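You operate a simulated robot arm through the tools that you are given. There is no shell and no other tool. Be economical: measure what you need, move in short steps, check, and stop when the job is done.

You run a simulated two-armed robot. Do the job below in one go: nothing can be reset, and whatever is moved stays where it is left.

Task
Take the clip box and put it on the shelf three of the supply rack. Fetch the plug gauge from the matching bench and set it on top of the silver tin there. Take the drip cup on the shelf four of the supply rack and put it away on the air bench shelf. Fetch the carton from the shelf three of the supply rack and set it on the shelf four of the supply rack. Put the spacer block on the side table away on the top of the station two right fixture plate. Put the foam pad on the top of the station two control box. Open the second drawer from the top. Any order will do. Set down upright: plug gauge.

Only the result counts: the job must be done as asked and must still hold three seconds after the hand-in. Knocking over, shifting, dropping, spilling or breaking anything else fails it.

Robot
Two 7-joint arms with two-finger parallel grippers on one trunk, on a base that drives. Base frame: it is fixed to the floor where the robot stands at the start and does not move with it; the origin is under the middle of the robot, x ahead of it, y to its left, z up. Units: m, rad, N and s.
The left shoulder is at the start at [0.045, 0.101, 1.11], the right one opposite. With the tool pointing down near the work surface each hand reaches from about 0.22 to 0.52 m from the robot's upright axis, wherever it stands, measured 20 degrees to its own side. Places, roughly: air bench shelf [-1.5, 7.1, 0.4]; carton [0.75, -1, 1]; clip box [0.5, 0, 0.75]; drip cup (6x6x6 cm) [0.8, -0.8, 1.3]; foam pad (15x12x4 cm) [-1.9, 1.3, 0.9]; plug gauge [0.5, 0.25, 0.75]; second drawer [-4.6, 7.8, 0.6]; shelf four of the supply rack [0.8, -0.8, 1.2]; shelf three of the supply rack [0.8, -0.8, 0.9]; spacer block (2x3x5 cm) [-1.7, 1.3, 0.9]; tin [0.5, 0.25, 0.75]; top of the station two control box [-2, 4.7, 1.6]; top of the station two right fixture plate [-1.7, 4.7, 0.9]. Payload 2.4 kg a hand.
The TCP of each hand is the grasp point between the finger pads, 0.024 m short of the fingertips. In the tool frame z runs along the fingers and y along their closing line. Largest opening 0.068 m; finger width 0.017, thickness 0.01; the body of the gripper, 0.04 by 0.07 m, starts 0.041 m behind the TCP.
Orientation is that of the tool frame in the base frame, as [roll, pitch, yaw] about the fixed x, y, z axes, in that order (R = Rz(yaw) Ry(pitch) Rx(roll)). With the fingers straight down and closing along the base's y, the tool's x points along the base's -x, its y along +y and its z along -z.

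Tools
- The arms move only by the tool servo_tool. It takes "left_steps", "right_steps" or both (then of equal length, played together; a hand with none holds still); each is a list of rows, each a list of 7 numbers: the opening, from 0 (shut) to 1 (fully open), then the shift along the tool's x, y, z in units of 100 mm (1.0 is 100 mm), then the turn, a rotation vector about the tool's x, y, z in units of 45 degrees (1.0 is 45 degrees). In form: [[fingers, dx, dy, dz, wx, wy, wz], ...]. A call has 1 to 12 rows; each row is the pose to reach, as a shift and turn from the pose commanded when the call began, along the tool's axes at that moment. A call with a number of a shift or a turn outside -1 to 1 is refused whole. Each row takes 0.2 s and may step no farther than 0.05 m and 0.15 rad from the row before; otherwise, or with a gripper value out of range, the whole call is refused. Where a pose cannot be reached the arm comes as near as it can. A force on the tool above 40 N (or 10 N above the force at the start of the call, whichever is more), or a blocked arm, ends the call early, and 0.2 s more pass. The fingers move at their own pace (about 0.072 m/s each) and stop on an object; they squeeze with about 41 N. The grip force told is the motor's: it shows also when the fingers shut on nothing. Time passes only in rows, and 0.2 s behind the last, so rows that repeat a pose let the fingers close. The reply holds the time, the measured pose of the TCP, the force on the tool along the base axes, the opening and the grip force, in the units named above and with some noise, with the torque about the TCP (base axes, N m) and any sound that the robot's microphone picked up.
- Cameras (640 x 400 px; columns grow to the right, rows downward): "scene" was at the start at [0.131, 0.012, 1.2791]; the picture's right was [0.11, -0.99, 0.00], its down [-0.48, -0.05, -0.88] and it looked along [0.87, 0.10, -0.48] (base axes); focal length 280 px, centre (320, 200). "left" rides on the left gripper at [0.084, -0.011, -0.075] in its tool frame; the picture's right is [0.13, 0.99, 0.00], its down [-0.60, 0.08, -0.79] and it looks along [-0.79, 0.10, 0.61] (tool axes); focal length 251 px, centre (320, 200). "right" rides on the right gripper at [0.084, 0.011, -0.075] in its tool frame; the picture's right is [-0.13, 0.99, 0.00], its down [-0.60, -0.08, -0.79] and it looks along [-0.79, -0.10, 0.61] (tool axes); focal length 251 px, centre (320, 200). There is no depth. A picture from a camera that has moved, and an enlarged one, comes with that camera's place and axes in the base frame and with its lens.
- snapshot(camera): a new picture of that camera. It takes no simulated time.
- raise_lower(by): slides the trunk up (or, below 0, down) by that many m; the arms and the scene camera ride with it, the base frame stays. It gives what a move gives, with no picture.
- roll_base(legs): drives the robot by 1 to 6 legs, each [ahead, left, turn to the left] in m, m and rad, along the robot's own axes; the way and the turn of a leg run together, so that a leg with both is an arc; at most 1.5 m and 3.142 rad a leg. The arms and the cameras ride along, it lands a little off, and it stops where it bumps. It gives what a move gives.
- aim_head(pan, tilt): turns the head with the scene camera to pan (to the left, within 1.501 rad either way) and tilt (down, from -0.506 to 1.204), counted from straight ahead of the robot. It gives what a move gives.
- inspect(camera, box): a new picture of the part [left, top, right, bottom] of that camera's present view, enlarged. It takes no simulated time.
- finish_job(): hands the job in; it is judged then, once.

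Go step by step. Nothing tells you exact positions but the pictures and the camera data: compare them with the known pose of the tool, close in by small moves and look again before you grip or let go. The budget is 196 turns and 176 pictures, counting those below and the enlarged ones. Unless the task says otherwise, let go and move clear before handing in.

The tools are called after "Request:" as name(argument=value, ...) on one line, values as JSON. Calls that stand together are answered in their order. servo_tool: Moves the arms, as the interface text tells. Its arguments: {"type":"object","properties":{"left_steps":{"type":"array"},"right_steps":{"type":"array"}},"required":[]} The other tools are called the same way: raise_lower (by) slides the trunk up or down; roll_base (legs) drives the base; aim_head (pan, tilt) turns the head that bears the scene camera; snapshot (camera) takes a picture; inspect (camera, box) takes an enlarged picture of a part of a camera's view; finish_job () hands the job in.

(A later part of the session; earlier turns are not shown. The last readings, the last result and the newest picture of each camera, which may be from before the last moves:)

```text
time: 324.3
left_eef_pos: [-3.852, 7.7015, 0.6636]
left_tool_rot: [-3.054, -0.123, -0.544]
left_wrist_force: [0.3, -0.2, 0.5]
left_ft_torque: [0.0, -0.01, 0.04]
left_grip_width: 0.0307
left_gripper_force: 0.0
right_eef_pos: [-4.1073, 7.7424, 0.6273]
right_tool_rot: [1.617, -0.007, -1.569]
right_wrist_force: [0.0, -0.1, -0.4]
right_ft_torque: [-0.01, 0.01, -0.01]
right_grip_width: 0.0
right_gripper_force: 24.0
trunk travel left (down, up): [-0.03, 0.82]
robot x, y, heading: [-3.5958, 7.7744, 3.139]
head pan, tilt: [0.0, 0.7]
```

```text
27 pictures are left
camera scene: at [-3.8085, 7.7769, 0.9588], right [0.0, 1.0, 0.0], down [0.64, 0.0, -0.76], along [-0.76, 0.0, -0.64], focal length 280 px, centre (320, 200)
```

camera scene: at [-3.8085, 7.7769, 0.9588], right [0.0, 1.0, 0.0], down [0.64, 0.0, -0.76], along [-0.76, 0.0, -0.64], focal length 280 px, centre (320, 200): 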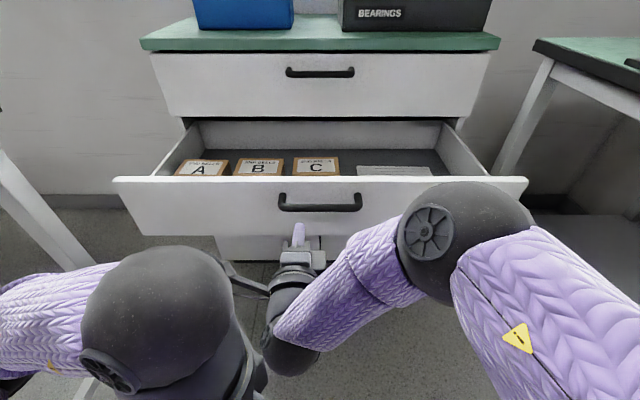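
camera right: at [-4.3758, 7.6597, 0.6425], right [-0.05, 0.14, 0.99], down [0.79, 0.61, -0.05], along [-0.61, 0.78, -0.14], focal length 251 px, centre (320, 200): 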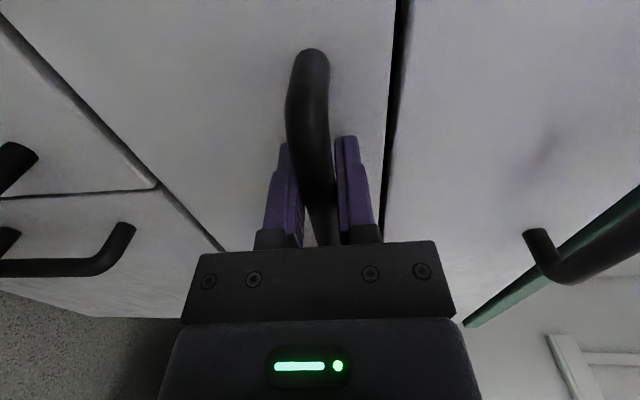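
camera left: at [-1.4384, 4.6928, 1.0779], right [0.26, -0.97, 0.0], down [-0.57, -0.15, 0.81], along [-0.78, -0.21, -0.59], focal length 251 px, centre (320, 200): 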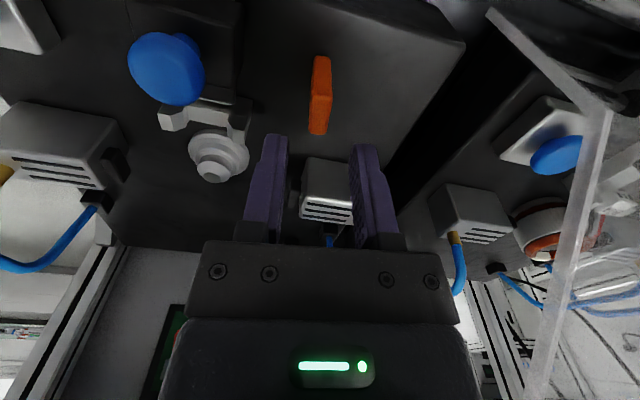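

The second drawer is fully open. Next the foam pad: the table's back side faces an open aisle (x≈−2.9), from which the pad is near. I back off, raise the trunk, bring the right hand back to pointing down, and turn to look down that aisle.

Request:
roll_base(legs=[[-0.7, 0, 0]])

Request:
raise_lower(by=0.32)

Request:
servo_tool(right_steps=[[0, 0, 0, -0.3, 0.18, 0, 0], [0, 0, 0, -0.6, 0.36, 0, 0], [0, 0, 0, -0.9, 0.54, 0, 0], [0, 0, 0, -1.0, 0.72, 0, 0], [0, 0, 0, -1.0, 0.9, 0, 0], [0, 0, 0, -1.0, 1, 0, 0]], left_steps=[[1, 0, 0, 0, 0, 0, 0], [1, 0, 0, 0, 0, 0, 0], [1, 0, 0, 0, 0, 0, 0], [1, 0, 0, 0, 0, 0, 0], [1, 0, 0, 0, 0, 0, 0], [1, 0, 0, 0, 0, 0, 0]])

Request:
servo_tool(right_steps=[[0, 0, -0.1, 0, 0.18, 0, 0], [0, 0, -0.2, 0, 0.36, 0, 0], [0, 0, -0.2, 0, 0.54, 0, 0], [0, 0, -0.2, 0, 0.72, 0, 0], [0, 0, -0.2, 0, 0.9, 0, 0]])

Request:
roll_base(legs=[[0, 0, 1.57]])

Request:
aim_head(pan=0.0, tilt=0.3)

Request:
snapshot(camera="scene")

```text
time: 328.2
left_eef_pos: [-3.143, 7.7002, 0.6634]
left_tool_rot: [-3.052, -0.124, -0.55]
left_wrist_force: [-1.2, 0.2, -0.6]
left_ft_torque: [-0.04, 0.01, 0.0]
left_grip_width: 0.0306
left_gripper_force: 0.2
right_eef_pos: [-3.3983, 7.742, 0.6277]
right_tool_rot: [1.615, -0.006, -1.574]
right_wrist_force: [0.3, 0.1, 0.2]
right_ft_torque: [0.01, 0.02, 0.0]
right_grip_width: 0.0
right_gripper_force: 23.7
trunk travel left (down, up): [-0.03, 0.82]
robot x, y, heading: [-2.8821, 7.7726, 3.135]
head pan, tilt: [0.0, 0.7]
```

```text
time: 331.4
left_eef_pos: [-3.1432, 7.6983, 0.9834]
left_tool_rot: [-3.053, -0.125, -0.55]
left_wrist_force: [0.2, -0.2, -0.7]
left_ft_torque: [-0.01, 0.01, 0.02]
left_grip_width: 0.0306
left_gripper_force: 0.1
right_eef_pos: [-3.383, 7.741, 1.0295]
right_tool_rot: [1.444, -0.007, -1.576]
right_wrist_force: [-0.1, 0.1, -0.4]
right_ft_torque: [0.03, -0.02, 0.0]
right_grip_width: 0.0
right_gripper_force: 24.1
trunk travel left (down, up): [-0.35, 0.5]
robot x, y, heading: [-2.8845, 7.7719, 3.137]
head pan, tilt: [0.0, 0.7]
```

```text
time: 331.7
left_eef_pos: [-3.1392, 7.6991, 0.9861]
left_tool_rot: [-3.049, -0.127, -0.567]
left_wrist_force: [0.8, -0.8, 2.0]
left_ft_torque: [0.09, 0.09, 0.03]
left_grip_width: 0.0679
left_gripper_force: 0.0
right_eef_pos: [-3.3707, 7.7462, 1.0263]
right_tool_rot: [1.509, -0.001, -1.589]
right_wrist_force: [-0.1, -0.2, 0.7]
right_ft_torque: [0.0, 0.03, -0.01]
right_grip_width: 0.0
right_gripper_force: 23.8
trunk travel left (down, up): [-0.35, 0.5]
robot x, y, heading: [-2.8833, 7.7702, 3.131]
head pan, tilt: [0.0, 0.7]
stopped in row 1 (left hand): the force on the tool passed its limit at 102 N (the readings are from after the stop); the commanded pose is now the measured one
```

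```text
time: 332.9
left_eef_pos: [-3.1408, 7.7, 0.986]
left_tool_rot: [-3.047, -0.128, -0.566]
left_wrist_force: [-0.6, -0.3, -0.3]
left_ft_torque: [0.0, 0.0, 0.01]
left_grip_width: 0.068
left_gripper_force: 0.0
right_eef_pos: [-3.3723, 7.7455, 1.0069]
right_tool_rot: [2.217, -0.004, -1.587]
right_wrist_force: [0.3, 0.3, 0.1]
right_ft_torque: [-0.02, 0.03, 0.01]
right_grip_width: 0.0
right_gripper_force: 23.8
trunk travel left (down, up): [-0.35, 0.5]
robot x, y, heading: [-2.8861, 7.7735, 3.142]
head pan, tilt: [0.0, 0.7]
```

```text
time: 337.1
left_eef_pos: [-2.8137, 7.5155, 0.9852]
left_tool_rot: [-3.047, -0.127, 1.001]
left_wrist_force: [0.4, -0.3, -0.1]
left_ft_torque: [0.0, 0.04, 0.01]
left_grip_width: 0.068
left_gripper_force: 0.1
right_eef_pos: [-2.8581, 7.2844, 1.006]
right_tool_rot: [2.215, -0.001, -0.02]
right_wrist_force: [-0.2, -0.6, -0.7]
right_ft_torque: [-0.02, 0.0, 0.02]
right_grip_width: 0.0002
right_gripper_force: 23.9
trunk travel left (down, up): [-0.35, 0.5]
robot x, y, heading: [-2.8834, 7.7699, -1.577]
head pan, tilt: [0.0, 0.7]
```

```text
time: 338.0
left_eef_pos: [-2.8136, 7.516, 0.9855]
left_tool_rot: [-3.047, -0.127, 1.003]
left_wrist_force: [-0.6, -0.4, 0.3]
left_ft_torque: [0.01, -0.01, 0.0]
left_grip_width: 0.0682
left_gripper_force: 0.0
right_eef_pos: [-2.8591, 7.2842, 1.0068]
right_tool_rot: [2.218, -0.001, -0.02]
right_wrist_force: [-0.1, -0.2, -0.2]
right_ft_torque: [0.0, 0.0, 0.01]
right_grip_width: 0.0
right_gripper_force: 23.5
trunk travel left (down, up): [-0.35, 0.5]
robot x, y, heading: [-2.8829, 7.7725, -1.578]
head pan, tilt: [0.0, 0.3]
```

```text
26 pictures are left
camera scene: at [-2.8885, 7.6409, 1.3229], right [-1.0, 0.01, 0.0], down [0.0, 0.3, -0.95], along [-0.01, -0.95, -0.3], focal length 280 px, centre (320, 200)
```

scene: 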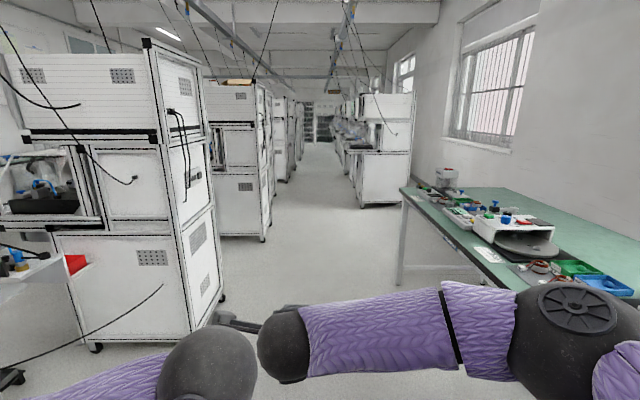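

The aisle behind the stations is clear (x≈−2.88). I tuck the right arm back and to its side, then drive down the aisle.

Request:
servo_tool(right_steps=[[0, -0.15, -0.1, -0.13, 0.1, 0, 0], [0, -0.3, -0.2, -0.27, 0.2, 0, 0], [0, -0.45, -0.3, -0.4, 0.3, 0, 0], [0, -0.6, -0.4, -0.53, 0.4, 0, 0], [0, -0.75, -0.5, -0.67, 0.5, 0, 0], [0, -0.9, -0.6, -0.8, 0.6, 0, 0]])

Request:
servo_tool(right_steps=[[0, -0.15, -0.12, -0.05, 0.1, 0, 0], [0, -0.3, -0.24, -0.1, 0.2, 0, 0], [0, -0.45, -0.36, -0.15, 0.3, 0, 0], [0, -0.6, -0.48, -0.2, 0.4, 0, 0], [0, -0.75, -0.6, -0.25, 0.5, 0, 0], [0, -0.9, -0.7, -0.3, 0.57, 0, 0]])

Request:
roll_base(legs=[[1.5, 0, 0], [1.5, 0, 0], [1.5, 0, 0], [1.5, 0, 0], [0.6, 0, 0]])

Request:
aim_head(pan=1.3, tilt=0.4)

Request:
snapshot(camera="scene")

```text
time: 339.4
left_eef_pos: [-2.8123, 7.5159, 0.9866]
left_tool_rot: [-3.048, -0.129, 1.002]
left_wrist_force: [-0.1, 0.4, 0.3]
left_ft_torque: [0.01, -0.01, 0.0]
left_grip_width: 0.0678
left_gripper_force: 0.1
right_eef_pos: [-2.9478, 7.3869, 1.0071]
right_tool_rot: [2.689, -0.002, -0.018]
right_wrist_force: [-0.8, -0.1, -0.3]
right_ft_torque: [0.0, -0.03, 0.02]
right_grip_width: 0.0002
right_gripper_force: 23.5
trunk travel left (down, up): [-0.35, 0.5]
robot x, y, heading: [-2.8845, 7.7704, -1.582]
head pan, tilt: [0.0, 0.3]
```

```text
time: 340.8
left_eef_pos: [-2.8131, 7.5168, 0.986]
left_tool_rot: [-3.047, -0.127, 1.001]
left_wrist_force: [0.2, 0.1, 0.3]
left_ft_torque: [-0.02, 0.02, 0.01]
left_grip_width: 0.0679
left_gripper_force: 0.0
right_eef_pos: [-3.0358, 7.4648, 1.0032]
right_tool_rot: [3.136, -0.002, -0.018]
right_wrist_force: [0.0, 0.3, -0.2]
right_ft_torque: [-0.02, -0.05, -0.02]
right_grip_width: 0.0
right_gripper_force: 23.6
trunk travel left (down, up): [-0.35, 0.5]
robot x, y, heading: [-2.8856, 7.7699, -1.581]
head pan, tilt: [0.0, 0.3]
```

```text
time: 358.8
left_eef_pos: [-2.8319, 3.8188, 0.988]
left_tool_rot: [-3.046, -0.117, 0.969]
left_wrist_force: [0.8, -0.3, 0.2]
left_ft_torque: [-0.01, -0.01, 0.01]
left_grip_width: 0.0679
left_gripper_force: 0.0
right_eef_pos: [-3.0584, 3.7756, 1.0069]
right_tool_rot: [3.13, 0.006, -0.06]
right_wrist_force: [0.5, -0.8, 0.2]
right_ft_torque: [0.02, -0.02, 0.02]
right_grip_width: 0.0
right_gripper_force: 23.4
trunk travel left (down, up): [-0.35, 0.5]
robot x, y, heading: [-2.9016, 4.0691, -1.61]
head pan, tilt: [0.0, 0.3]
stopped in leg 3: the robot was blocked; the commanded pose is now the measured one
```

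```text
time: 360.3
left_eef_pos: [-2.8303, 3.819, 0.9891]
left_tool_rot: [-3.049, -0.115, 0.971]
left_wrist_force: [0.7, -0.4, 0.4]
left_ft_torque: [0.03, 0.0, 0.0]
left_grip_width: 0.0681
left_gripper_force: 0.1
right_eef_pos: [-3.0574, 3.7746, 1.0057]
right_tool_rot: [3.13, 0.004, -0.061]
right_wrist_force: [0.5, -0.5, -0.3]
right_ft_torque: [-0.01, 0.01, 0.0]
right_grip_width: 0.0
right_gripper_force: 23.6
trunk travel left (down, up): [-0.35, 0.5]
robot x, y, heading: [-2.8973, 4.0662, -1.614]
head pan, tilt: [1.3, 0.4]
```

```text
25 pictures are left
camera scene: at [-2.8083, 4.0141, 1.3141], right [-0.31, -0.95, 0.01], down [-0.38, 0.11, -0.92], along [0.87, -0.29, -0.39], focal length 280 px, centre (320, 200)
```

scene: 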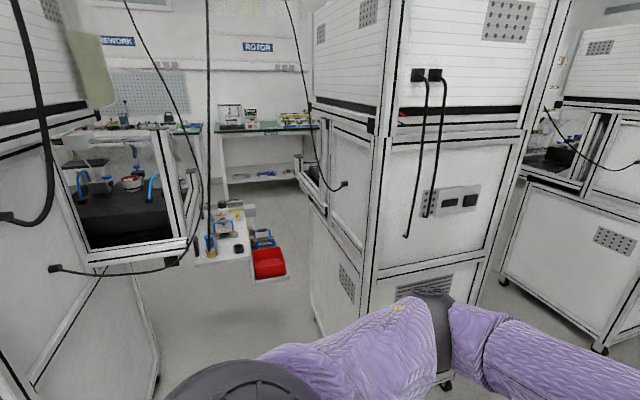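

Blocked at y≈4.07. I look to the right side to see what is touching.

Request:
aim_head(pan=-1.0, tilt=0.4)

Request:
snapshot(camera="scene")

```text
time: 362.4
left_eef_pos: [-2.8309, 3.8192, 0.9881]
left_tool_rot: [-3.047, -0.115, 0.967]
left_wrist_force: [-0.6, 0.0, 0.2]
left_ft_torque: [0.01, 0.01, 0.01]
left_grip_width: 0.0679
left_gripper_force: 0.0
right_eef_pos: [-3.0575, 3.7759, 1.0059]
right_tool_rot: [3.133, 0.005, -0.061]
right_wrist_force: [0.8, 0.3, 0.0]
right_ft_torque: [-0.03, 0.04, 0.02]
right_grip_width: 0.0
right_gripper_force: 23.7
trunk travel left (down, up): [-0.35, 0.5]
robot x, y, heading: [-2.9018, 4.0665, -1.613]
head pan, tilt: [-1.0, 0.4]
```

```text
24 pictures are left
camera scene: at [-2.976, 3.996, 1.3151], right [-0.51, 0.86, -0.01], down [0.33, 0.19, -0.93], along [-0.8, -0.47, -0.38], focal length 280 px, centre (320, 200)
```

scene: 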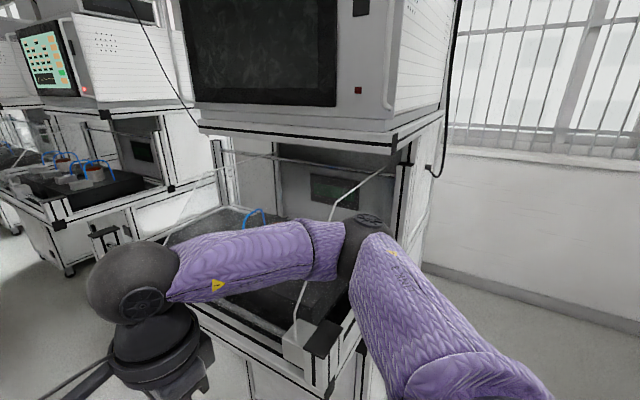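

The right elbow met the front of the opposite station. I back off slightly, shift left 18 cm and continue.

Request:
roll_base(legs=[[-0.08, 0, 0], [0, 0.16, 0.03], [1.4, 0, 0], [1.2, 0, 0]])

Request:
aim_head(pan=1.0, tilt=0.5)

Request:
snapshot(camera="scene")

```text
time: 376.7
left_eef_pos: [-2.6416, 1.2995, 0.9854]
left_tool_rot: [-3.047, -0.128, 1.036]
left_wrist_force: [0.7, 1.0, 0.1]
left_ft_torque: [0.0, 0.01, 0.03]
left_grip_width: 0.0678
left_gripper_force: 0.0
right_eef_pos: [-2.8654, 1.2421, 1.0012]
right_tool_rot: [-3.14, -0.001, 0.009]
right_wrist_force: [0.5, 0.3, -0.3]
right_ft_torque: [0.04, 0.0, 0.04]
right_grip_width: 0.0002
right_gripper_force: 23.4
trunk travel left (down, up): [-0.35, 0.5]
robot x, y, heading: [-2.719, 1.5507, -1.545]
head pan, tilt: [-1.0, 0.4]
```

```text
time: 378.7
left_eef_pos: [-2.6415, 1.3004, 0.9854]
left_tool_rot: [-3.048, -0.128, 1.036]
left_wrist_force: [0.1, -0.3, 0.4]
left_ft_torque: [0.02, 0.01, -0.02]
left_grip_width: 0.0681
left_gripper_force: 0.2
right_eef_pos: [-2.866, 1.2407, 1.0018]
right_tool_rot: [3.141, -0.001, 0.009]
right_wrist_force: [0.4, 0.7, -0.1]
right_ft_torque: [0.02, 0.04, -0.02]
right_grip_width: 0.0
right_gripper_force: 23.5
trunk travel left (down, up): [-0.35, 0.5]
robot x, y, heading: [-2.7234, 1.5558, -1.544]
head pan, tilt: [1.0, 0.499]
```

```text
23 pictures are left
camera scene: at [-2.6469, 1.4682, 1.3046], right [-0.52, -0.86, 0.0], down [-0.41, 0.25, -0.88], along [0.75, -0.45, -0.48], focal length 280 px, centre (320, 200)
```

scene: 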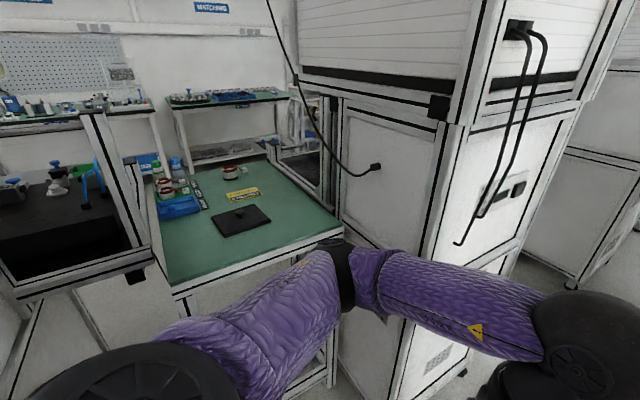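

I'll enter the gap between the stations from behind with both arms stretched forward (elbows in). First I line up well back, level the left hand, and extend both arms.

Request:
roll_base(legs=[[0.19, -0.23, 0], [0, 0, 1.37]])

Request:
servo_tool(left_steps=[[1, 0, 0, 0, -0.06, -0.08, 0], [1, 0, 0, 0, -0.12, -0.16, 0]])

Request:
servo_tool(left_steps=[[1, -0.22, 0.2, 0, 0, 0, 0], [1, -0.45, 0.4, 0, 0, 0, 0], [1, -0.67, 0.6, 0, 0, 0, 0], [1, -0.9, 0.8, 0, 0, 0, 0]], right_steps=[[0, 0.05, 0.18, -0.06, 0, 0, 0], [0, 0.1, 0.35, -0.12, 0, 0, 0], [0, 0.15, 0.52, -0.18, 0, 0, 0], [0, 0.2, 0.7, -0.25, 0, 0, 0]])

Request:
servo_tool(left_steps=[[1, -0.22, 0.2, 0, 0, 0, -0.18], [1, -0.45, 0.4, 0, 0, 0, -0.36], [1, -0.67, 0.6, 0, 0, 0, -0.54], [1, -0.9, 0.8, 0, 0, 0, -0.71]], right_steps=[[0, 0.05, 0.18, -0.06, 0, 0, 0], [0, 0.1, 0.35, -0.12, 0, 0, 0], [0, 0.15, 0.52, -0.18, 0, 0, 0], [0, 0.2, 0.7, -0.25, 0, 0, 0]])

Request:
aim_head(pan=0.0, tilt=0.45)

Request:
snapshot(camera="scene")

```text
time: 380.2
left_eef_pos: [-2.7624, 1.1815, 0.9844]
left_tool_rot: [-3.042, -0.126, 1.052]
left_wrist_force: [0.1, -0.6, 0.0]
left_ft_torque: [-0.01, 0.0, 0.0]
left_grip_width: 0.0682
left_gripper_force: 0.0
right_eef_pos: [-2.9847, 1.1193, 1.0024]
right_tool_rot: [-3.138, 0.006, 0.031]
right_wrist_force: [-0.1, 0.0, 0.1]
right_ft_torque: [0.0, -0.01, 0.01]
right_grip_width: 0.0
right_gripper_force: 23.4
trunk travel left (down, up): [-0.35, 0.5]
robot x, y, heading: [-2.8528, 1.4321, -1.526]
head pan, tilt: [1.0, 0.499]
stopped in leg 1: the robot was blocked; the commanded pose is now the measured one
```

```text
time: 380.8
left_eef_pos: [-2.7635, 1.181, 0.9849]
left_tool_rot: [-3.133, 0.004, 1.056]
left_wrist_force: [-0.1, -0.5, -0.1]
left_ft_torque: [0.0, 0.02, -0.01]
left_grip_width: 0.0679
left_gripper_force: 0.0
right_eef_pos: [-2.9838, 1.12, 1.0023]
right_tool_rot: [-3.139, 0.009, 0.029]
right_wrist_force: [-0.6, -0.1, -1.1]
right_ft_torque: [0.0, 0.0, -0.03]
right_grip_width: 0.0001
right_gripper_force: 23.8
trunk travel left (down, up): [-0.35, 0.5]
robot x, y, heading: [-2.8526, 1.4344, -1.528]
head pan, tilt: [1.0, 0.499]
```

```text
time: 381.8
left_eef_pos: [-2.7466, 1.0636, 0.9853]
left_tool_rot: [3.139, -0.002, 1.055]
left_wrist_force: [-0.3, -1.1, -0.1]
left_ft_torque: [0.02, -0.02, -0.02]
left_grip_width: 0.0681
left_gripper_force: 0.1
right_eef_pos: [-2.9712, 1.053, 1.0254]
right_tool_rot: [-3.141, -0.001, 0.023]
right_wrist_force: [0.6, 0.0, -0.4]
right_ft_torque: [-0.02, -0.01, 0.02]
right_grip_width: 0.0
right_gripper_force: 23.8
trunk travel left (down, up): [-0.35, 0.5]
robot x, y, heading: [-2.8552, 1.4372, -1.534]
head pan, tilt: [1.0, 0.499]
```

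```text
time: 382.8
left_eef_pos: [-2.7209, 0.9465, 0.9837]
left_tool_rot: [3.139, -0.001, 1.611]
left_wrist_force: [0.2, 0.2, -0.1]
left_ft_torque: [0.01, 0.06, 0.0]
left_grip_width: 0.0682
left_gripper_force: 0.0
right_eef_pos: [-2.9511, 0.9814, 1.0519]
right_tool_rot: [-3.14, -0.002, 0.024]
right_wrist_force: [0.3, -0.5, 0.2]
right_ft_torque: [0.0, -0.01, 0.06]
right_grip_width: 0.0
right_gripper_force: 23.2
trunk travel left (down, up): [-0.35, 0.5]
robot x, y, heading: [-2.8556, 1.4343, -1.53]
head pan, tilt: [1.0, 0.499]
```

```text
time: 384.1
left_eef_pos: [-2.7202, 0.9467, 0.9838]
left_tool_rot: [3.141, -0.003, 1.613]
left_wrist_force: [-0.2, 0.2, 0.5]
left_ft_torque: [-0.03, -0.01, 0.02]
left_grip_width: 0.0679
left_gripper_force: 0.1
right_eef_pos: [-2.9519, 0.9819, 1.0509]
right_tool_rot: [-3.139, 0.0, 0.025]
right_wrist_force: [-0.1, -0.8, 0.0]
right_ft_torque: [0.0, -0.03, 0.0]
right_grip_width: 0.0
right_gripper_force: 23.5
trunk travel left (down, up): [-0.35, 0.5]
robot x, y, heading: [-2.849, 1.435, -1.535]
head pan, tilt: [0.0, 0.45]
```

```text
22 pictures are left
camera scene: at [-2.8525, 1.3055, 1.309], right [-1.0, -0.04, 0.0], down [-0.02, 0.44, -0.9], along [0.03, -0.9, -0.44], focal length 280 px, centre (320, 200)
```

scene: 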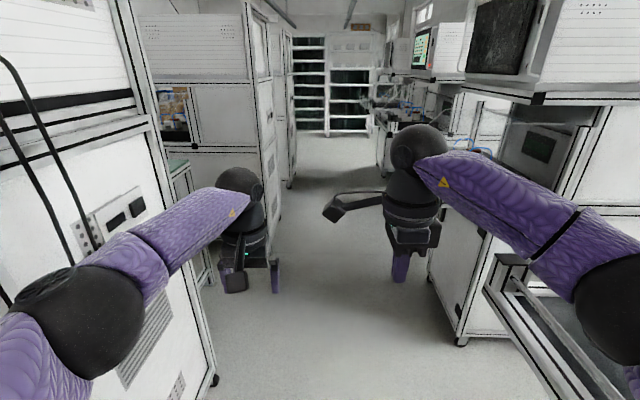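

Still inside the aisle. I shift left and forward a little and turn to face the table's back.

Request:
roll_base(legs=[[0.09, 0.08, 0], [0, 0, 1.36]])

Request:
aim_head(pan=0.1, tilt=0.6)

Request:
snapshot(camera="scene")

```text
time: 387.0
left_eef_pos: [-2.4001, 1.0109, 0.9852]
left_tool_rot: [-3.133, -0.001, 2.171]
left_wrist_force: [-4.8, 1.1, 0.8]
left_ft_torque: [-0.14, -0.47, 0.12]
left_grip_width: 0.0677
left_gripper_force: 0.1
right_eef_pos: [-2.6027, 0.9196, 1.0512]
right_tool_rot: [3.14, -0.001, 0.609]
right_wrist_force: [0.4, 0.8, -0.6]
right_ft_torque: [0.02, 0.0, 0.05]
right_grip_width: 0.0
right_gripper_force: 23.7
trunk travel left (down, up): [-0.35, 0.5]
robot x, y, heading: [-2.7703, 1.3487, -0.948]
head pan, tilt: [0.0, 0.45]
stopped in leg 2: the force on the tool passed its limit at 85 N (the readings are from after the stop); the commanded pose is now the measured one
```

```text
time: 387.7
left_eef_pos: [-2.3997, 1.0108, 0.9845]
left_tool_rot: [-3.133, -0.001, 2.171]
left_wrist_force: [-7.4, 1.6, 0.5]
left_ft_torque: [-0.1, -0.6, 0.05]
left_grip_width: 0.068
left_gripper_force: 0.0
right_eef_pos: [-2.6026, 0.9186, 1.0512]
right_tool_rot: [3.141, -0.004, 0.609]
right_wrist_force: [-0.6, -0.1, -1.3]
right_ft_torque: [-0.02, 0.01, 0.0]
right_grip_width: 0.0
right_gripper_force: 23.5
trunk travel left (down, up): [-0.35, 0.5]
robot x, y, heading: [-2.7694, 1.3483, -0.947]
head pan, tilt: [0.099, 0.6]
```

```text
21 pictures are left
camera scene: at [-2.6946, 1.2525, 1.2956], right [-0.75, -0.66, 0.0], down [-0.37, 0.42, -0.83], along [0.54, -0.62, -0.56], focal length 280 px, centre (320, 200)
```

scene: 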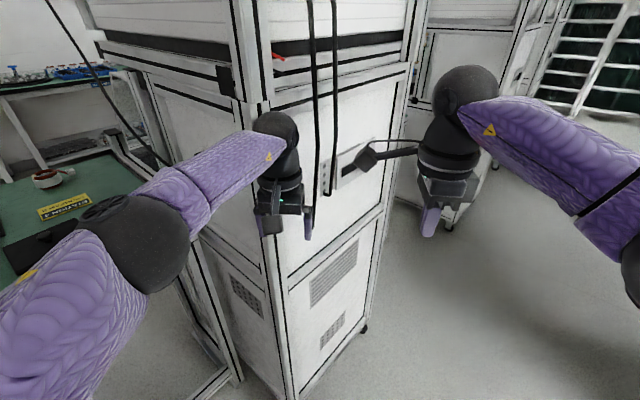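

The left hand brushed the back of station four. I back off, then finish the turn with more room.

Request:
roll_base(legs=[[-0.12, 0, 0], [0, 0, 0.77]])

Request:
aim_head(pan=0.1, tilt=0.6)

Request:
snapshot(camera="scene")

```text
time: 391.0
left_eef_pos: [-2.3392, 1.4601, 0.9843]
left_tool_rot: [-3.132, -0.001, 2.933]
left_wrist_force: [-0.3, -0.1, -0.3]
left_ft_torque: [0.02, -0.01, 0.0]
left_grip_width: 0.0681
left_gripper_force: 0.1
right_eef_pos: [-2.4209, 1.2535, 1.052]
right_tool_rot: [-3.139, -0.002, 1.374]
right_wrist_force: [0.7, -0.7, 1.1]
right_ft_torque: [-0.01, -0.01, -0.01]
right_grip_width: 0.0
right_gripper_force: 23.6
trunk travel left (down, up): [-0.35, 0.5]
robot x, y, heading: [-2.8439, 1.446, -0.191]
head pan, tilt: [0.099, 0.6]
```

```text
time: 391.6
left_eef_pos: [-2.3396, 1.4601, 0.9845]
left_tool_rot: [-3.133, -0.003, 2.936]
left_wrist_force: [0.2, 0.3, -0.4]
left_ft_torque: [0.0, 0.02, -0.04]
left_grip_width: 0.0681
left_gripper_force: 0.0
right_eef_pos: [-2.4216, 1.2534, 1.0512]
right_tool_rot: [-3.141, 0.0, 1.373]
right_wrist_force: [0.0, 0.5, -0.4]
right_ft_torque: [0.02, -0.02, -0.02]
right_grip_width: 0.0
right_gripper_force: 24.0
trunk travel left (down, up): [-0.35, 0.5]
robot x, y, heading: [-2.8414, 1.4482, -0.188]
head pan, tilt: [0.099, 0.6]
```

```text
20 pictures are left
camera scene: at [-2.7179, 1.4339, 1.2955], right [-0.09, -1.0, 0.0], down [-0.56, 0.05, -0.82], along [0.82, -0.07, -0.57], focal length 280 px, centre (320, 200)
```

scene: 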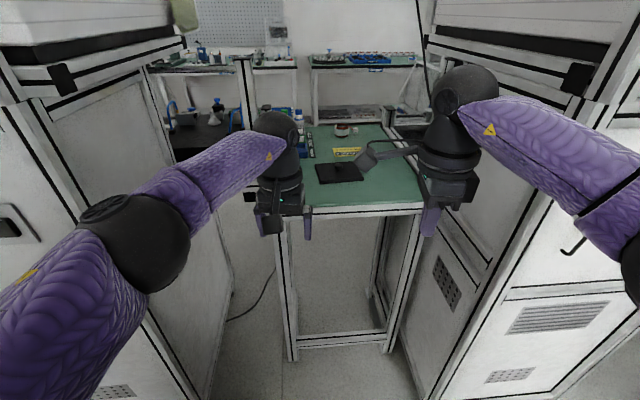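

The gap is visible ahead. I stretch the right arm a bit more, adjust heading slightly, and drive in part way.

Request:
servo_tool(right_steps=[[0, 0.2, 0.2, 0, 0, 0, 0], [0, 0.4, 0.4, 0, 0, 0, 0]])

Request:
roll_base(legs=[[0, 0, -0.11], [0.2, 0.03, 0]])

Request:
snapshot(camera="scene")

```text
time: 392.2
left_eef_pos: [-2.3392, 1.4622, 0.9848]
left_tool_rot: [-3.131, -0.002, 2.934]
left_wrist_force: [-0.6, -0.1, -0.3]
left_ft_torque: [-0.02, 0.01, 0.0]
left_grip_width: 0.068
left_gripper_force: 0.0
right_eef_pos: [-2.3748, 1.2853, 1.0521]
right_tool_rot: [3.14, 0.003, 1.376]
right_wrist_force: [0.3, -0.2, 0.1]
right_ft_torque: [0.07, -0.03, 0.0]
right_grip_width: 0.0
right_gripper_force: 23.9
trunk travel left (down, up): [-0.35, 0.5]
robot x, y, heading: [-2.8425, 1.4458, -0.189]
head pan, tilt: [0.099, 0.6]
```

```text
time: 394.3
left_eef_pos: [-2.1385, 1.3761, 0.9855]
left_tool_rot: [-3.133, -0.001, 2.828]
left_wrist_force: [0.0, -1.1, 0.3]
left_ft_torque: [0.03, -0.01, -0.05]
left_grip_width: 0.0679
left_gripper_force: 0.1
right_eef_pos: [-2.1932, 1.2042, 1.0518]
right_tool_rot: [-3.141, 0.0, 1.266]
right_wrist_force: [-0.3, 0.8, -0.1]
right_ft_torque: [0.01, 0.02, 0.01]
right_grip_width: 0.0001
right_gripper_force: 23.7
trunk travel left (down, up): [-0.35, 0.5]
robot x, y, heading: [-2.6416, 1.4176, -0.297]
head pan, tilt: [0.099, 0.6]
```

```text
19 pictures are left
camera scene: at [-2.5185, 1.3904, 1.2954], right [-0.19, -0.98, 0.0], down [-0.56, 0.11, -0.82], along [0.81, -0.16, -0.57], focal length 280 px, centre (320, 200)
```

scene: 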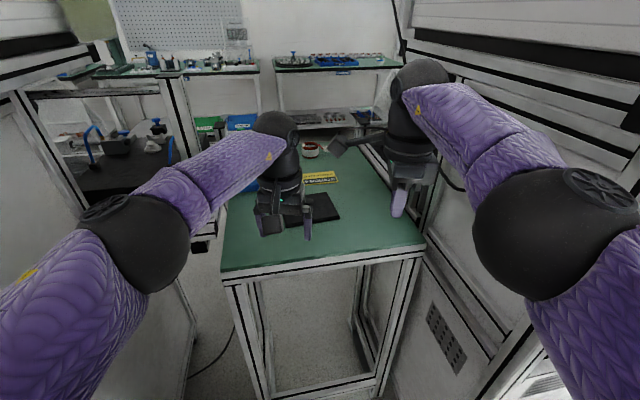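

Request:
roll_base(legs=[[0.15, -0.025, 0]])

Request:
snapshot(camera="left")

```text
time: 395.7
left_eef_pos: [-2.0032, 1.3108, 0.9833]
left_tool_rot: [-3.133, -0.001, 2.83]
left_wrist_force: [-0.2, -0.5, -0.3]
left_ft_torque: [0.01, 0.01, 0.01]
left_grip_width: 0.0679
left_gripper_force: 0.0
right_eef_pos: [-2.0575, 1.138, 1.0508]
right_tool_rot: [-3.139, -0.002, 1.268]
right_wrist_force: [-0.5, 0.4, 0.5]
right_ft_torque: [0.0, 0.01, -0.02]
right_grip_width: 0.0
right_gripper_force: 23.9
trunk travel left (down, up): [-0.35, 0.5]
robot x, y, heading: [-2.5054, 1.3524, -0.291]
head pan, tilt: [0.099, 0.6]
```

```text
18 pictures are left
camera left: at [-2.0855, 1.3263, 1.0596], right [0.18, 0.98, -0.01], down [0.6, -0.1, 0.79], along [0.78, -0.15, -0.61], focal length 251 px, centre (320, 200)
```

left: 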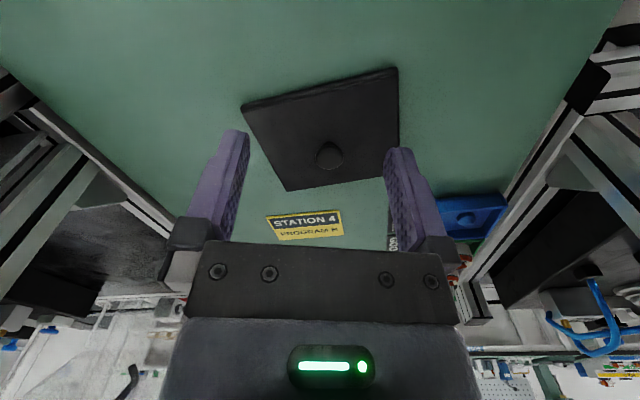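

The knob is at about (−1.925, 1.303). I tilt the left hand forward 30° while moving over it.

Request:
servo_tool(left_steps=[[1, -0.18, 0.04, 0, 0, -0.17, 0], [1, -0.37, 0.08, 0, 0, -0.34, 0], [1, -0.55, 0.12, 0, 0, -0.5, 0], [1, -0.74, 0.15, 0, 0, -0.667, 0], [1, -0.74, 0.15, 0, 0, -0.667, 0]])

Request:
snapshot(camera="left")

```text
time: 396.9
left_eef_pos: [-1.9292, 1.3034, 0.9834]
left_tool_rot: [-3.132, 0.523, 2.835]
left_wrist_force: [-0.1, 0.1, -0.5]
left_ft_torque: [0.0, -0.03, 0.0]
left_grip_width: 0.0681
left_gripper_force: 0.1
right_eef_pos: [-2.0589, 1.1389, 1.0507]
right_tool_rot: [-3.141, 0.001, 1.266]
right_wrist_force: [0.0, 0.1, -0.7]
right_ft_torque: [0.02, 0.01, 0.01]
right_grip_width: 0.0
right_gripper_force: 23.3
trunk travel left (down, up): [-0.35, 0.5]
robot x, y, heading: [-2.5048, 1.3506, -0.29]
head pan, tilt: [0.099, 0.6]
```

```text
17 pictures are left
camera left: at [-2.0362, 1.3267, 1.0072], right [0.2, 0.98, -0.07], down [0.15, 0.04, 0.99], along [0.97, -0.21, -0.14], focal length 251 px, centre (320, 200)
```

left: 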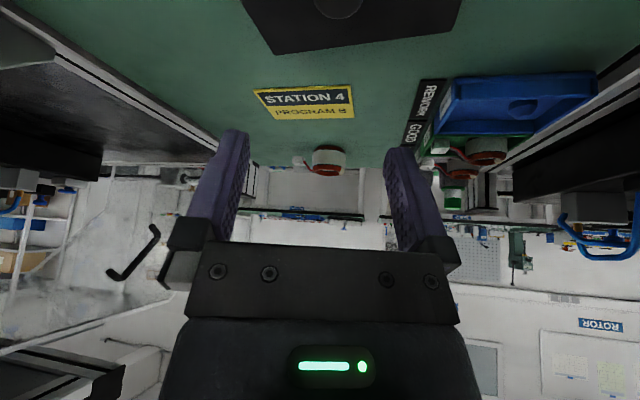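

Request:
servo_tool(left_steps=[[1, 0.1, 0, 0.22, 0, 0, 0], [1, 0.2, 0, 0.44, 0, 0, 0], [1, 0.3, 0, 0.65, 0, 0, 0]])

Request:
inspect(camera="scene", box=[220, 120, 400, 270])

Request:
snapshot(camera="left")

```text
time: 397.7
left_eef_pos: [-1.9232, 1.3004, 0.9122]
left_tool_rot: [-3.13, 0.523, 2.836]
left_wrist_force: [-0.4, -0.5, -0.1]
left_ft_torque: [-0.03, -0.01, 0.01]
left_grip_width: 0.0679
left_gripper_force: 0.1
right_eef_pos: [-2.0591, 1.139, 1.051]
right_tool_rot: [-3.142, 0.0, 1.266]
right_wrist_force: [0.3, -0.5, 0.2]
right_ft_torque: [-0.04, -0.01, 0.0]
right_grip_width: 0.0
right_gripper_force: 23.6
trunk travel left (down, up): [-0.35, 0.5]
robot x, y, heading: [-2.5076, 1.3488, -0.293]
head pan, tilt: [0.099, 0.6]
```

```text
2.67 times, centred on (310, 195) of scene
camera zoom: at [-2.3838, 1.3239, 1.2955], right [-0.19, -0.98, 0.0], down [-0.56, 0.11, -0.82], along [0.81, -0.16, -0.57], focal length 746 px, centre (347, 213)
```

zoom: 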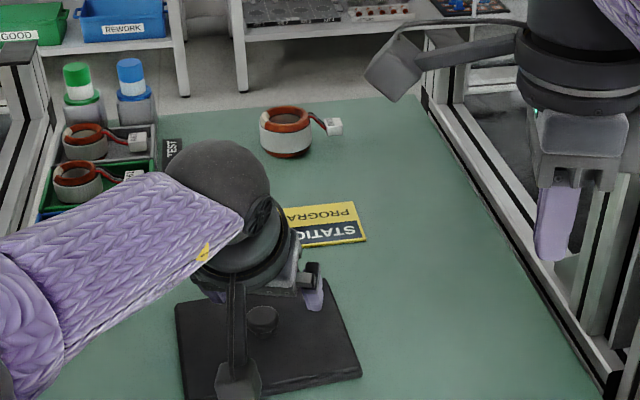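

```text
15 pictures are left
camera left: at [-2.03, 1.324, 0.935], right [0.2, 0.98, -0.07], down [0.15, 0.04, 0.99], along [0.97, -0.21, -0.14], focal length 251 px, centre (320, 200)
```

left: 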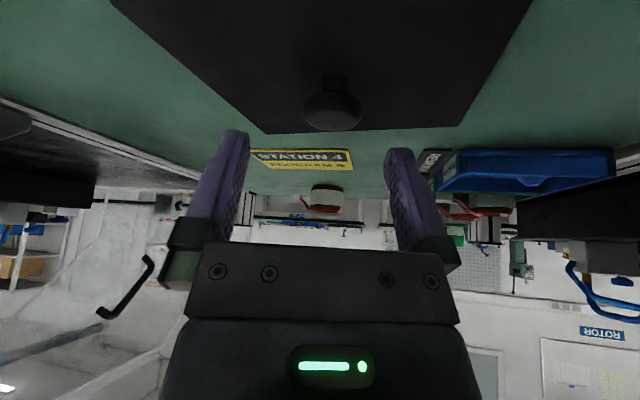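

The knob head centre is at about (−1.919, 1.303, 0.877). I lower the last bit and close.

Request:
servo_tool(left_steps=[[1, 0.05, 0.01, 0.13, 0, 0, 0], [1, 0.1, 0.01, 0.28, 0, 0, 0], [0.6, 0.1, 0.01, 0.28, 0, 0, 0], [0.3, 0.1, 0.01, 0.28, 0, 0, 0], [0, 0.1, 0.01, 0.28, 0, 0, 0], [0, 0.1, 0.01, 0.28, 0, 0, 0]])

Request:
snapshot(camera="left")

```text
time: 398.9
left_eef_pos: [-1.9221, 1.3012, 0.8874]
left_tool_rot: [-3.134, 0.533, 2.835]
left_wrist_force: [-2.4, -1.5, 17.9]
left_ft_torque: [0.8, -0.23, 0.04]
left_grip_width: 0.0313
left_gripper_force: 21.0
left hand out of reach, approached as far as the arm can: row 2, 3, 4, 5
right_eef_pos: [-2.0597, 1.1398, 1.0501]
right_tool_rot: [-3.14, -0.002, 1.269]
right_wrist_force: [1.3, -0.6, -0.1]
right_ft_torque: [0.01, -0.02, 0.01]
right_grip_width: 0.0001
right_gripper_force: 23.6
trunk travel left (down, up): [-0.35, 0.5]
robot x, y, heading: [-2.5051, 1.3468, -0.287]
head pan, tilt: [0.099, 0.6]
stopped in row 5 (left hand): the force on the tool passed its limit at 43 N (the readings are from after the stop); the commanded pose is now the measured one
```

```text
14 pictures are left
camera left: at [-2.0295, 1.3245, 0.9088], right [0.2, 0.98, -0.07], down [0.14, 0.04, 0.99], along [0.97, -0.21, -0.13], focal length 251 px, centre (320, 200)
```

left: 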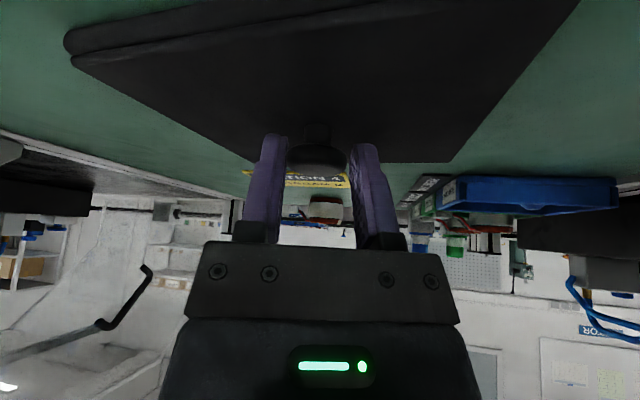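

Request:
servo_tool(left_steps=[[0, -0.01, 0, -0.02, 0, 0, 0], [0, -0.01, 0, -0.02, 0, 0, 0], [0, -0.01, 0, -0.02, 0, 0, 0], [0, -0.01, 0, -0.02, 0, 0, 0]])

Request:
servo_tool(left_steps=[[0, -0.1, 0, -0.17, 0, 0, 0], [0, -0.2, 0, -0.35, 0, 0, 0], [0, -0.3, 0, -0.52, 0, 0, 0]])

Request:
snapshot(camera="scene")

```text
time: 399.9
left_eef_pos: [-1.9226, 1.302, 0.8869]
left_tool_rot: [-3.135, 0.526, 2.835]
left_wrist_force: [-0.4, -1.1, 1.9]
left_ft_torque: [0.03, -0.09, -0.05]
left_grip_width: 0.0261
left_gripper_force: 41.2
right_eef_pos: [-2.0588, 1.1395, 1.0514]
right_tool_rot: [-3.14, 0.0, 1.269]
right_wrist_force: [0.5, 0.7, 0.0]
right_ft_torque: [-0.05, 0.0, 0.03]
right_grip_width: 0.0001
right_gripper_force: 23.6
trunk travel left (down, up): [-0.35, 0.5]
robot x, y, heading: [-2.5052, 1.3471, -0.291]
head pan, tilt: [0.099, 0.6]
```

```text
time: 400.7
left_eef_pos: [-1.9143, 1.2932, 0.9474]
left_tool_rot: [-3.134, 0.528, 2.841]
left_wrist_force: [-0.8, -0.3, -0.7]
left_ft_torque: [0.01, 0.03, 0.02]
left_grip_width: 0.0263
left_gripper_force: 41.0
left hand out of reach, approached as far as the arm can: row 1, 2, 3
right_eef_pos: [-2.0579, 1.1391, 1.0518]
right_tool_rot: [-3.141, 0.0, 1.268]
right_wrist_force: [0.2, 1.1, -0.7]
right_ft_torque: [-0.07, 0.01, -0.02]
right_grip_width: 0.0001
right_gripper_force: 23.5
trunk travel left (down, up): [-0.35, 0.5]
robot x, y, heading: [-2.5065, 1.3517, -0.291]
head pan, tilt: [0.099, 0.6]
```

```text
13 pictures are left
camera scene: at [-2.3836, 1.3243, 1.2955], right [-0.19, -0.98, 0.0], down [-0.56, 0.11, -0.82], along [0.81, -0.16, -0.57], focal length 280 px, centre (320, 200)
```

scene: 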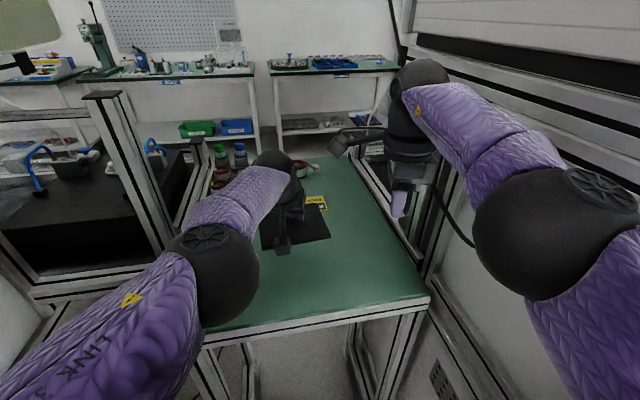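

The pad is held by its knob. I back out of the gap, retract both arms, and turn up the aisle toward station two's back.

Request:
roll_base(legs=[[-0.38, 0, 0]])

Request:
servo_tool(left_steps=[[0, 0.22, 0, -0.12, 0, 0, 0], [0, 0.44, 0, -0.25, 0, 0, 0], [0, 0.65, 0, -0.37, 0, 0, 0], [0, 0.87, 0, -0.5, 0, 0, 0]], right_steps=[[0, 0, -0.25, 0, 0, 0, 0], [0, 0, -0.5, 0, 0, 0, 0], [0, 0, -0.75, 0, 0, 0, 0], [0, 0, -0.9, 0, 0, 0, 0]])

Request:
servo_tool(left_steps=[[0, 0.22, 0, -0.12, 0, 0, 0], [0, 0.44, 0, -0.25, 0, 0, 0], [0, 0.65, 0, -0.37, 0, 0, 0], [0, 0.87, 0, -0.5, 0, 0, 0]])

Request:
aim_head(pan=0.2, tilt=0.6)

Request:
snapshot(camera="scene")

```text
time: 403.1
left_eef_pos: [-2.2839, 1.4041, 0.9465]
left_tool_rot: [-3.136, 0.526, 2.842]
left_wrist_force: [0.1, -0.5, -0.4]
left_ft_torque: [-0.03, 0.0, -0.03]
left_grip_width: 0.026
left_gripper_force: 40.9
right_eef_pos: [-2.4267, 1.2499, 1.0509]
right_tool_rot: [-3.14, 0.001, 1.271]
right_wrist_force: [-0.6, -0.1, 0.0]
right_ft_torque: [-0.02, 0.0, -0.01]
right_grip_width: 0.0001
right_gripper_force: 23.5
trunk travel left (down, up): [-0.35, 0.5]
robot x, y, heading: [-2.8732, 1.4611, -0.29]
head pan, tilt: [0.099, 0.6]
```

```text
time: 404.1
left_eef_pos: [-2.2861, 1.3989, 0.9429]
left_tool_rot: [-3.136, 0.526, 2.843]
left_wrist_force: [-0.1, 0.3, 0.0]
left_ft_torque: [-0.04, -0.01, 0.02]
left_grip_width: 0.026
left_gripper_force: 40.6
left hand out of reach, approached as far as the arm can: row 1, 2, 3, 4
right_eef_pos: [-2.5118, 1.2758, 1.0515]
right_tool_rot: [-3.14, 0.0, 1.267]
right_wrist_force: [-0.2, -1.2, 0.6]
right_ft_torque: [-0.01, -0.01, -0.04]
right_grip_width: 0.0001
right_gripper_force: 23.8
trunk travel left (down, up): [-0.35, 0.5]
robot x, y, heading: [-2.873, 1.4586, -0.292]
head pan, tilt: [0.099, 0.6]
```

```text
time: 405.1
left_eef_pos: [-2.2947, 1.3831, 0.9334]
left_tool_rot: [-3.137, 0.525, 2.84]
left_wrist_force: [0.3, -0.2, -0.4]
left_ft_torque: [0.01, -0.02, -0.01]
left_grip_width: 0.0263
left_gripper_force: 40.2
left hand out of reach, approached as far as the arm can: row 1, 2, 3, 4
right_eef_pos: [-2.5116, 1.2755, 1.0526]
right_tool_rot: [3.141, -0.001, 1.269]
right_wrist_force: [-0.5, 0.0, -0.2]
right_ft_torque: [0.02, 0.0, 0.03]
right_grip_width: 0.0001
right_gripper_force: 23.9
trunk travel left (down, up): [-0.35, 0.5]
robot x, y, heading: [-2.8702, 1.4618, -0.291]
head pan, tilt: [0.099, 0.6]
```

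```text
time: 405.8
left_eef_pos: [-2.2941, 1.3826, 0.9339]
left_tool_rot: [-3.135, 0.528, 2.842]
left_wrist_force: [-0.5, 1.3, -0.7]
left_ft_torque: [0.0, 0.03, 0.01]
left_grip_width: 0.0263
left_gripper_force: 41.1
right_eef_pos: [-2.511, 1.2759, 1.0517]
right_tool_rot: [3.141, 0.0, 1.271]
right_wrist_force: [0.0, 0.0, -0.7]
right_ft_torque: [-0.02, -0.02, 0.01]
right_grip_width: 0.0001
right_gripper_force: 24.0
trunk travel left (down, up): [-0.35, 0.5]
robot x, y, heading: [-2.8718, 1.4621, -0.288]
head pan, tilt: [0.201, 0.6]
```

```text
12 pictures are left
camera scene: at [-2.751, 1.4429, 1.2955], right [-0.09, -1.0, 0.0], down [-0.56, 0.05, -0.82], along [0.82, -0.07, -0.57], focal length 280 px, centre (320, 200)
```

scene: 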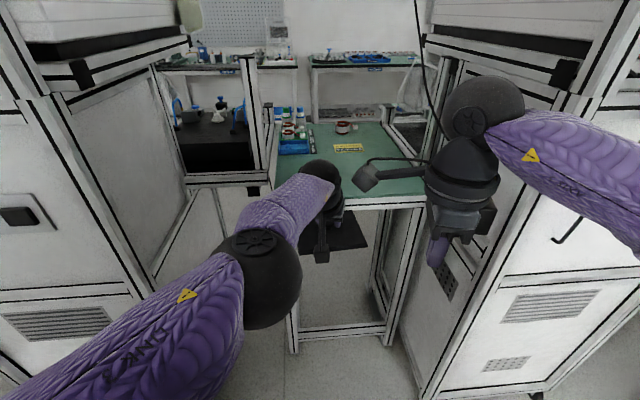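

The tilted hand cannot fold back, so I straighten it to vertical (pad tilts along) and then retract.

Request:
servo_tool(left_steps=[[0, 0, 0, -0.05, 0, 0.17, 0], [0, 0, 0, -0.1, 0, 0.34, 0], [0, 0, 0, -0.15, 0, 0.5, 0], [0, 0, 0, -0.2, 0, 0.667, 0]])

Request:
servo_tool(left_steps=[[0, 0.25, 0, -0.1, 0, 0, 0], [0, 0.5, 0, -0.2, 0, 0, 0], [0, 0.75, 0, -0.3, 0, 0, 0], [0, 1.0, 0, -0.3, 0, 0, 0]])

Request:
servo_tool(left_steps=[[0, 0.25, 0, 0, 0, 0, 0], [0, 0.5, 0, 0, 0, 0, 0], [0, 0.75, 0, 0, 0, 0, 0], [0, 0.9, 0, 0, 0, 0, 0]], right_steps=[[0, 0, -0.1, 0, 0, 0, 0], [0, 0, -0.2, 0, 0, 0, 0], [0, 0, -0.3, 0, 0, 0, 0], [0, 0, -0.3, 0, 0, 0, 0]])

```text
time: 406.8
left_eef_pos: [-2.3703, 1.4031, 0.9652]
left_tool_rot: [-3.135, 0.021, 2.837]
left_wrist_force: [-0.7, -0.3, -0.2]
left_ft_torque: [0.01, 0.01, 0.0]
left_grip_width: 0.0261
left_gripper_force: 40.9
left hand out of reach, approached as far as the arm can: row 1, 2, 3, 4
right_eef_pos: [-2.5123, 1.2761, 1.0516]
right_tool_rot: [3.14, 0.0, 1.27]
right_wrist_force: [-0.4, 0.2, 0.3]
right_ft_torque: [0.01, 0.0, 0.0]
right_grip_width: 0.0
right_gripper_force: 23.2
trunk travel left (down, up): [-0.35, 0.5]
robot x, y, heading: [-2.8748, 1.4601, -0.29]
head pan, tilt: [0.201, 0.6]
```

```text
time: 407.8
left_eef_pos: [-2.3682, 1.4109, 0.9846]
left_tool_rot: [-3.136, 0.002, 2.836]
left_wrist_force: [0.3, 0.7, -1.1]
left_ft_torque: [-0.03, 0.0, -0.03]
left_grip_width: 0.026
left_gripper_force: 41.0
left hand out of reach, approached as far as the arm can: row 1, 2, 3, 4
right_eef_pos: [-2.5116, 1.2758, 1.0508]
right_tool_rot: [3.141, 0.001, 1.27]
right_wrist_force: [-0.2, 0.0, -0.5]
right_ft_torque: [-0.02, 0.0, 0.0]
right_grip_width: 0.0
right_gripper_force: 23.5
trunk travel left (down, up): [-0.35, 0.5]
robot x, y, heading: [-2.8712, 1.4571, -0.29]
head pan, tilt: [0.201, 0.6]
```

```text
time: 408.8
left_eef_pos: [-2.4537, 1.4384, 0.9814]
left_tool_rot: [-3.136, 0.005, 2.84]
left_wrist_force: [-0.1, 0.3, -1.2]
left_ft_torque: [0.01, -0.01, -0.01]
left_grip_width: 0.0262
left_gripper_force: 41.4
left hand out of reach, approached as far as the arm can: row 1
right_eef_pos: [-2.5414, 1.2856, 1.0519]
right_tool_rot: [-3.141, 0.001, 1.272]
right_wrist_force: [0.2, -0.3, 0.4]
right_ft_torque: [0.02, 0.03, 0.04]
right_grip_width: 0.0002
right_gripper_force: 23.9
trunk travel left (down, up): [-0.35, 0.5]
robot x, y, heading: [-2.8734, 1.4598, -0.288]
head pan, tilt: [0.201, 0.6]
```

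Request:
servo_tool(left_steps=[[0, 0.25, 0, 0, 0, 0, 0], [0, 0.5, 0, 0, 0, 0, 0], [0, 0.75, 0, 0, 0, 0, 0]], right_steps=[[0, 0, -0.2, 0, 0, 0, 0], [0, 0, -0.4, 0, 0, 0, 0], [0, 0, -0.4, 0, 0, 0, 0]])

Request:
roll_base(legs=[[0, 0, 1.86], [0, -0.07, 0], [1.5, 0, 0], [1.5, 0, 0], [0.1, 0, 0]])

Request:
raise_lower(by=0.45)

Request:
aim_head(pan=-1.1, tilt=0.3)

Request:
snapshot(camera="scene")

```text
time: 409.6
left_eef_pos: [-2.5253, 1.4597, 0.9808]
left_tool_rot: [-3.135, 0.005, 2.839]
left_wrist_force: [0.1, 0.2, -0.4]
left_ft_torque: [0.02, -0.01, 0.03]
left_grip_width: 0.0261
left_gripper_force: 41.1
right_eef_pos: [-2.58, 1.2977, 1.0512]
right_tool_rot: [-3.14, 0.001, 1.269]
right_wrist_force: [0.7, -0.8, 0.7]
right_ft_torque: [0.03, -0.01, 0.0]
right_grip_width: 0.0001
right_gripper_force: 23.6
trunk travel left (down, up): [-0.35, 0.5]
robot x, y, heading: [-2.8751, 1.4593, -0.289]
head pan, tilt: [0.201, 0.6]
```

```text
time: 430.0
left_eef_pos: [-3.0577, 4.9056, 0.9807]
left_tool_rot: [-3.137, 0.004, -1.538]
left_wrist_force: [-0.8, 0.0, -0.3]
left_ft_torque: [0.02, -0.02, 0.0]
left_grip_width: 0.0261
left_gripper_force: 41.0
right_eef_pos: [-2.8871, 4.9067, 1.05]
right_tool_rot: [-3.14, -0.001, -3.107]
right_wrist_force: [-0.3, 0.5, 0.1]
right_ft_torque: [0.03, 0.01, 0.01]
right_grip_width: 0.0
right_gripper_force: 23.3
trunk travel left (down, up): [-0.35, 0.5]
robot x, y, heading: [-2.9447, 4.5759, 1.615]
head pan, tilt: [0.201, 0.6]
```

```text
refused: 0.45 is not a number from -0.4 to 0.4
```

```text
time: 431.5
left_eef_pos: [-3.058, 4.9053, 0.9814]
left_tool_rot: [-3.137, 0.003, -1.539]
left_wrist_force: [-0.2, 0.3, -0.8]
left_ft_torque: [0.01, 0.03, 0.0]
left_grip_width: 0.0261
left_gripper_force: 40.7
right_eef_pos: [-2.8864, 4.9062, 1.0501]
right_tool_rot: [-3.141, -0.001, -3.106]
right_wrist_force: [0.8, -0.5, 0.1]
right_ft_torque: [-0.03, 0.0, 0.04]
right_grip_width: 0.0
right_gripper_force: 23.0
trunk travel left (down, up): [-0.35, 0.5]
robot x, y, heading: [-2.9452, 4.575, 1.615]
head pan, tilt: [-1.1, 0.3]
```

```text
11 pictures are left
camera scene: at [-2.8679, 4.6635, 1.323], right [0.49, -0.87, 0.0], down [-0.26, -0.15, -0.96], along [0.83, 0.47, -0.3], focal length 280 px, centre (320, 200)
```

scene: 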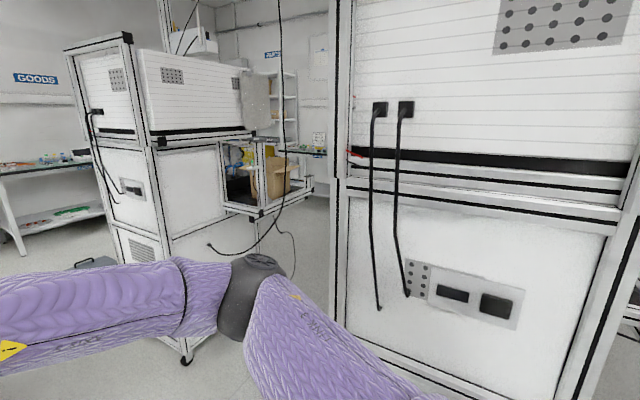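

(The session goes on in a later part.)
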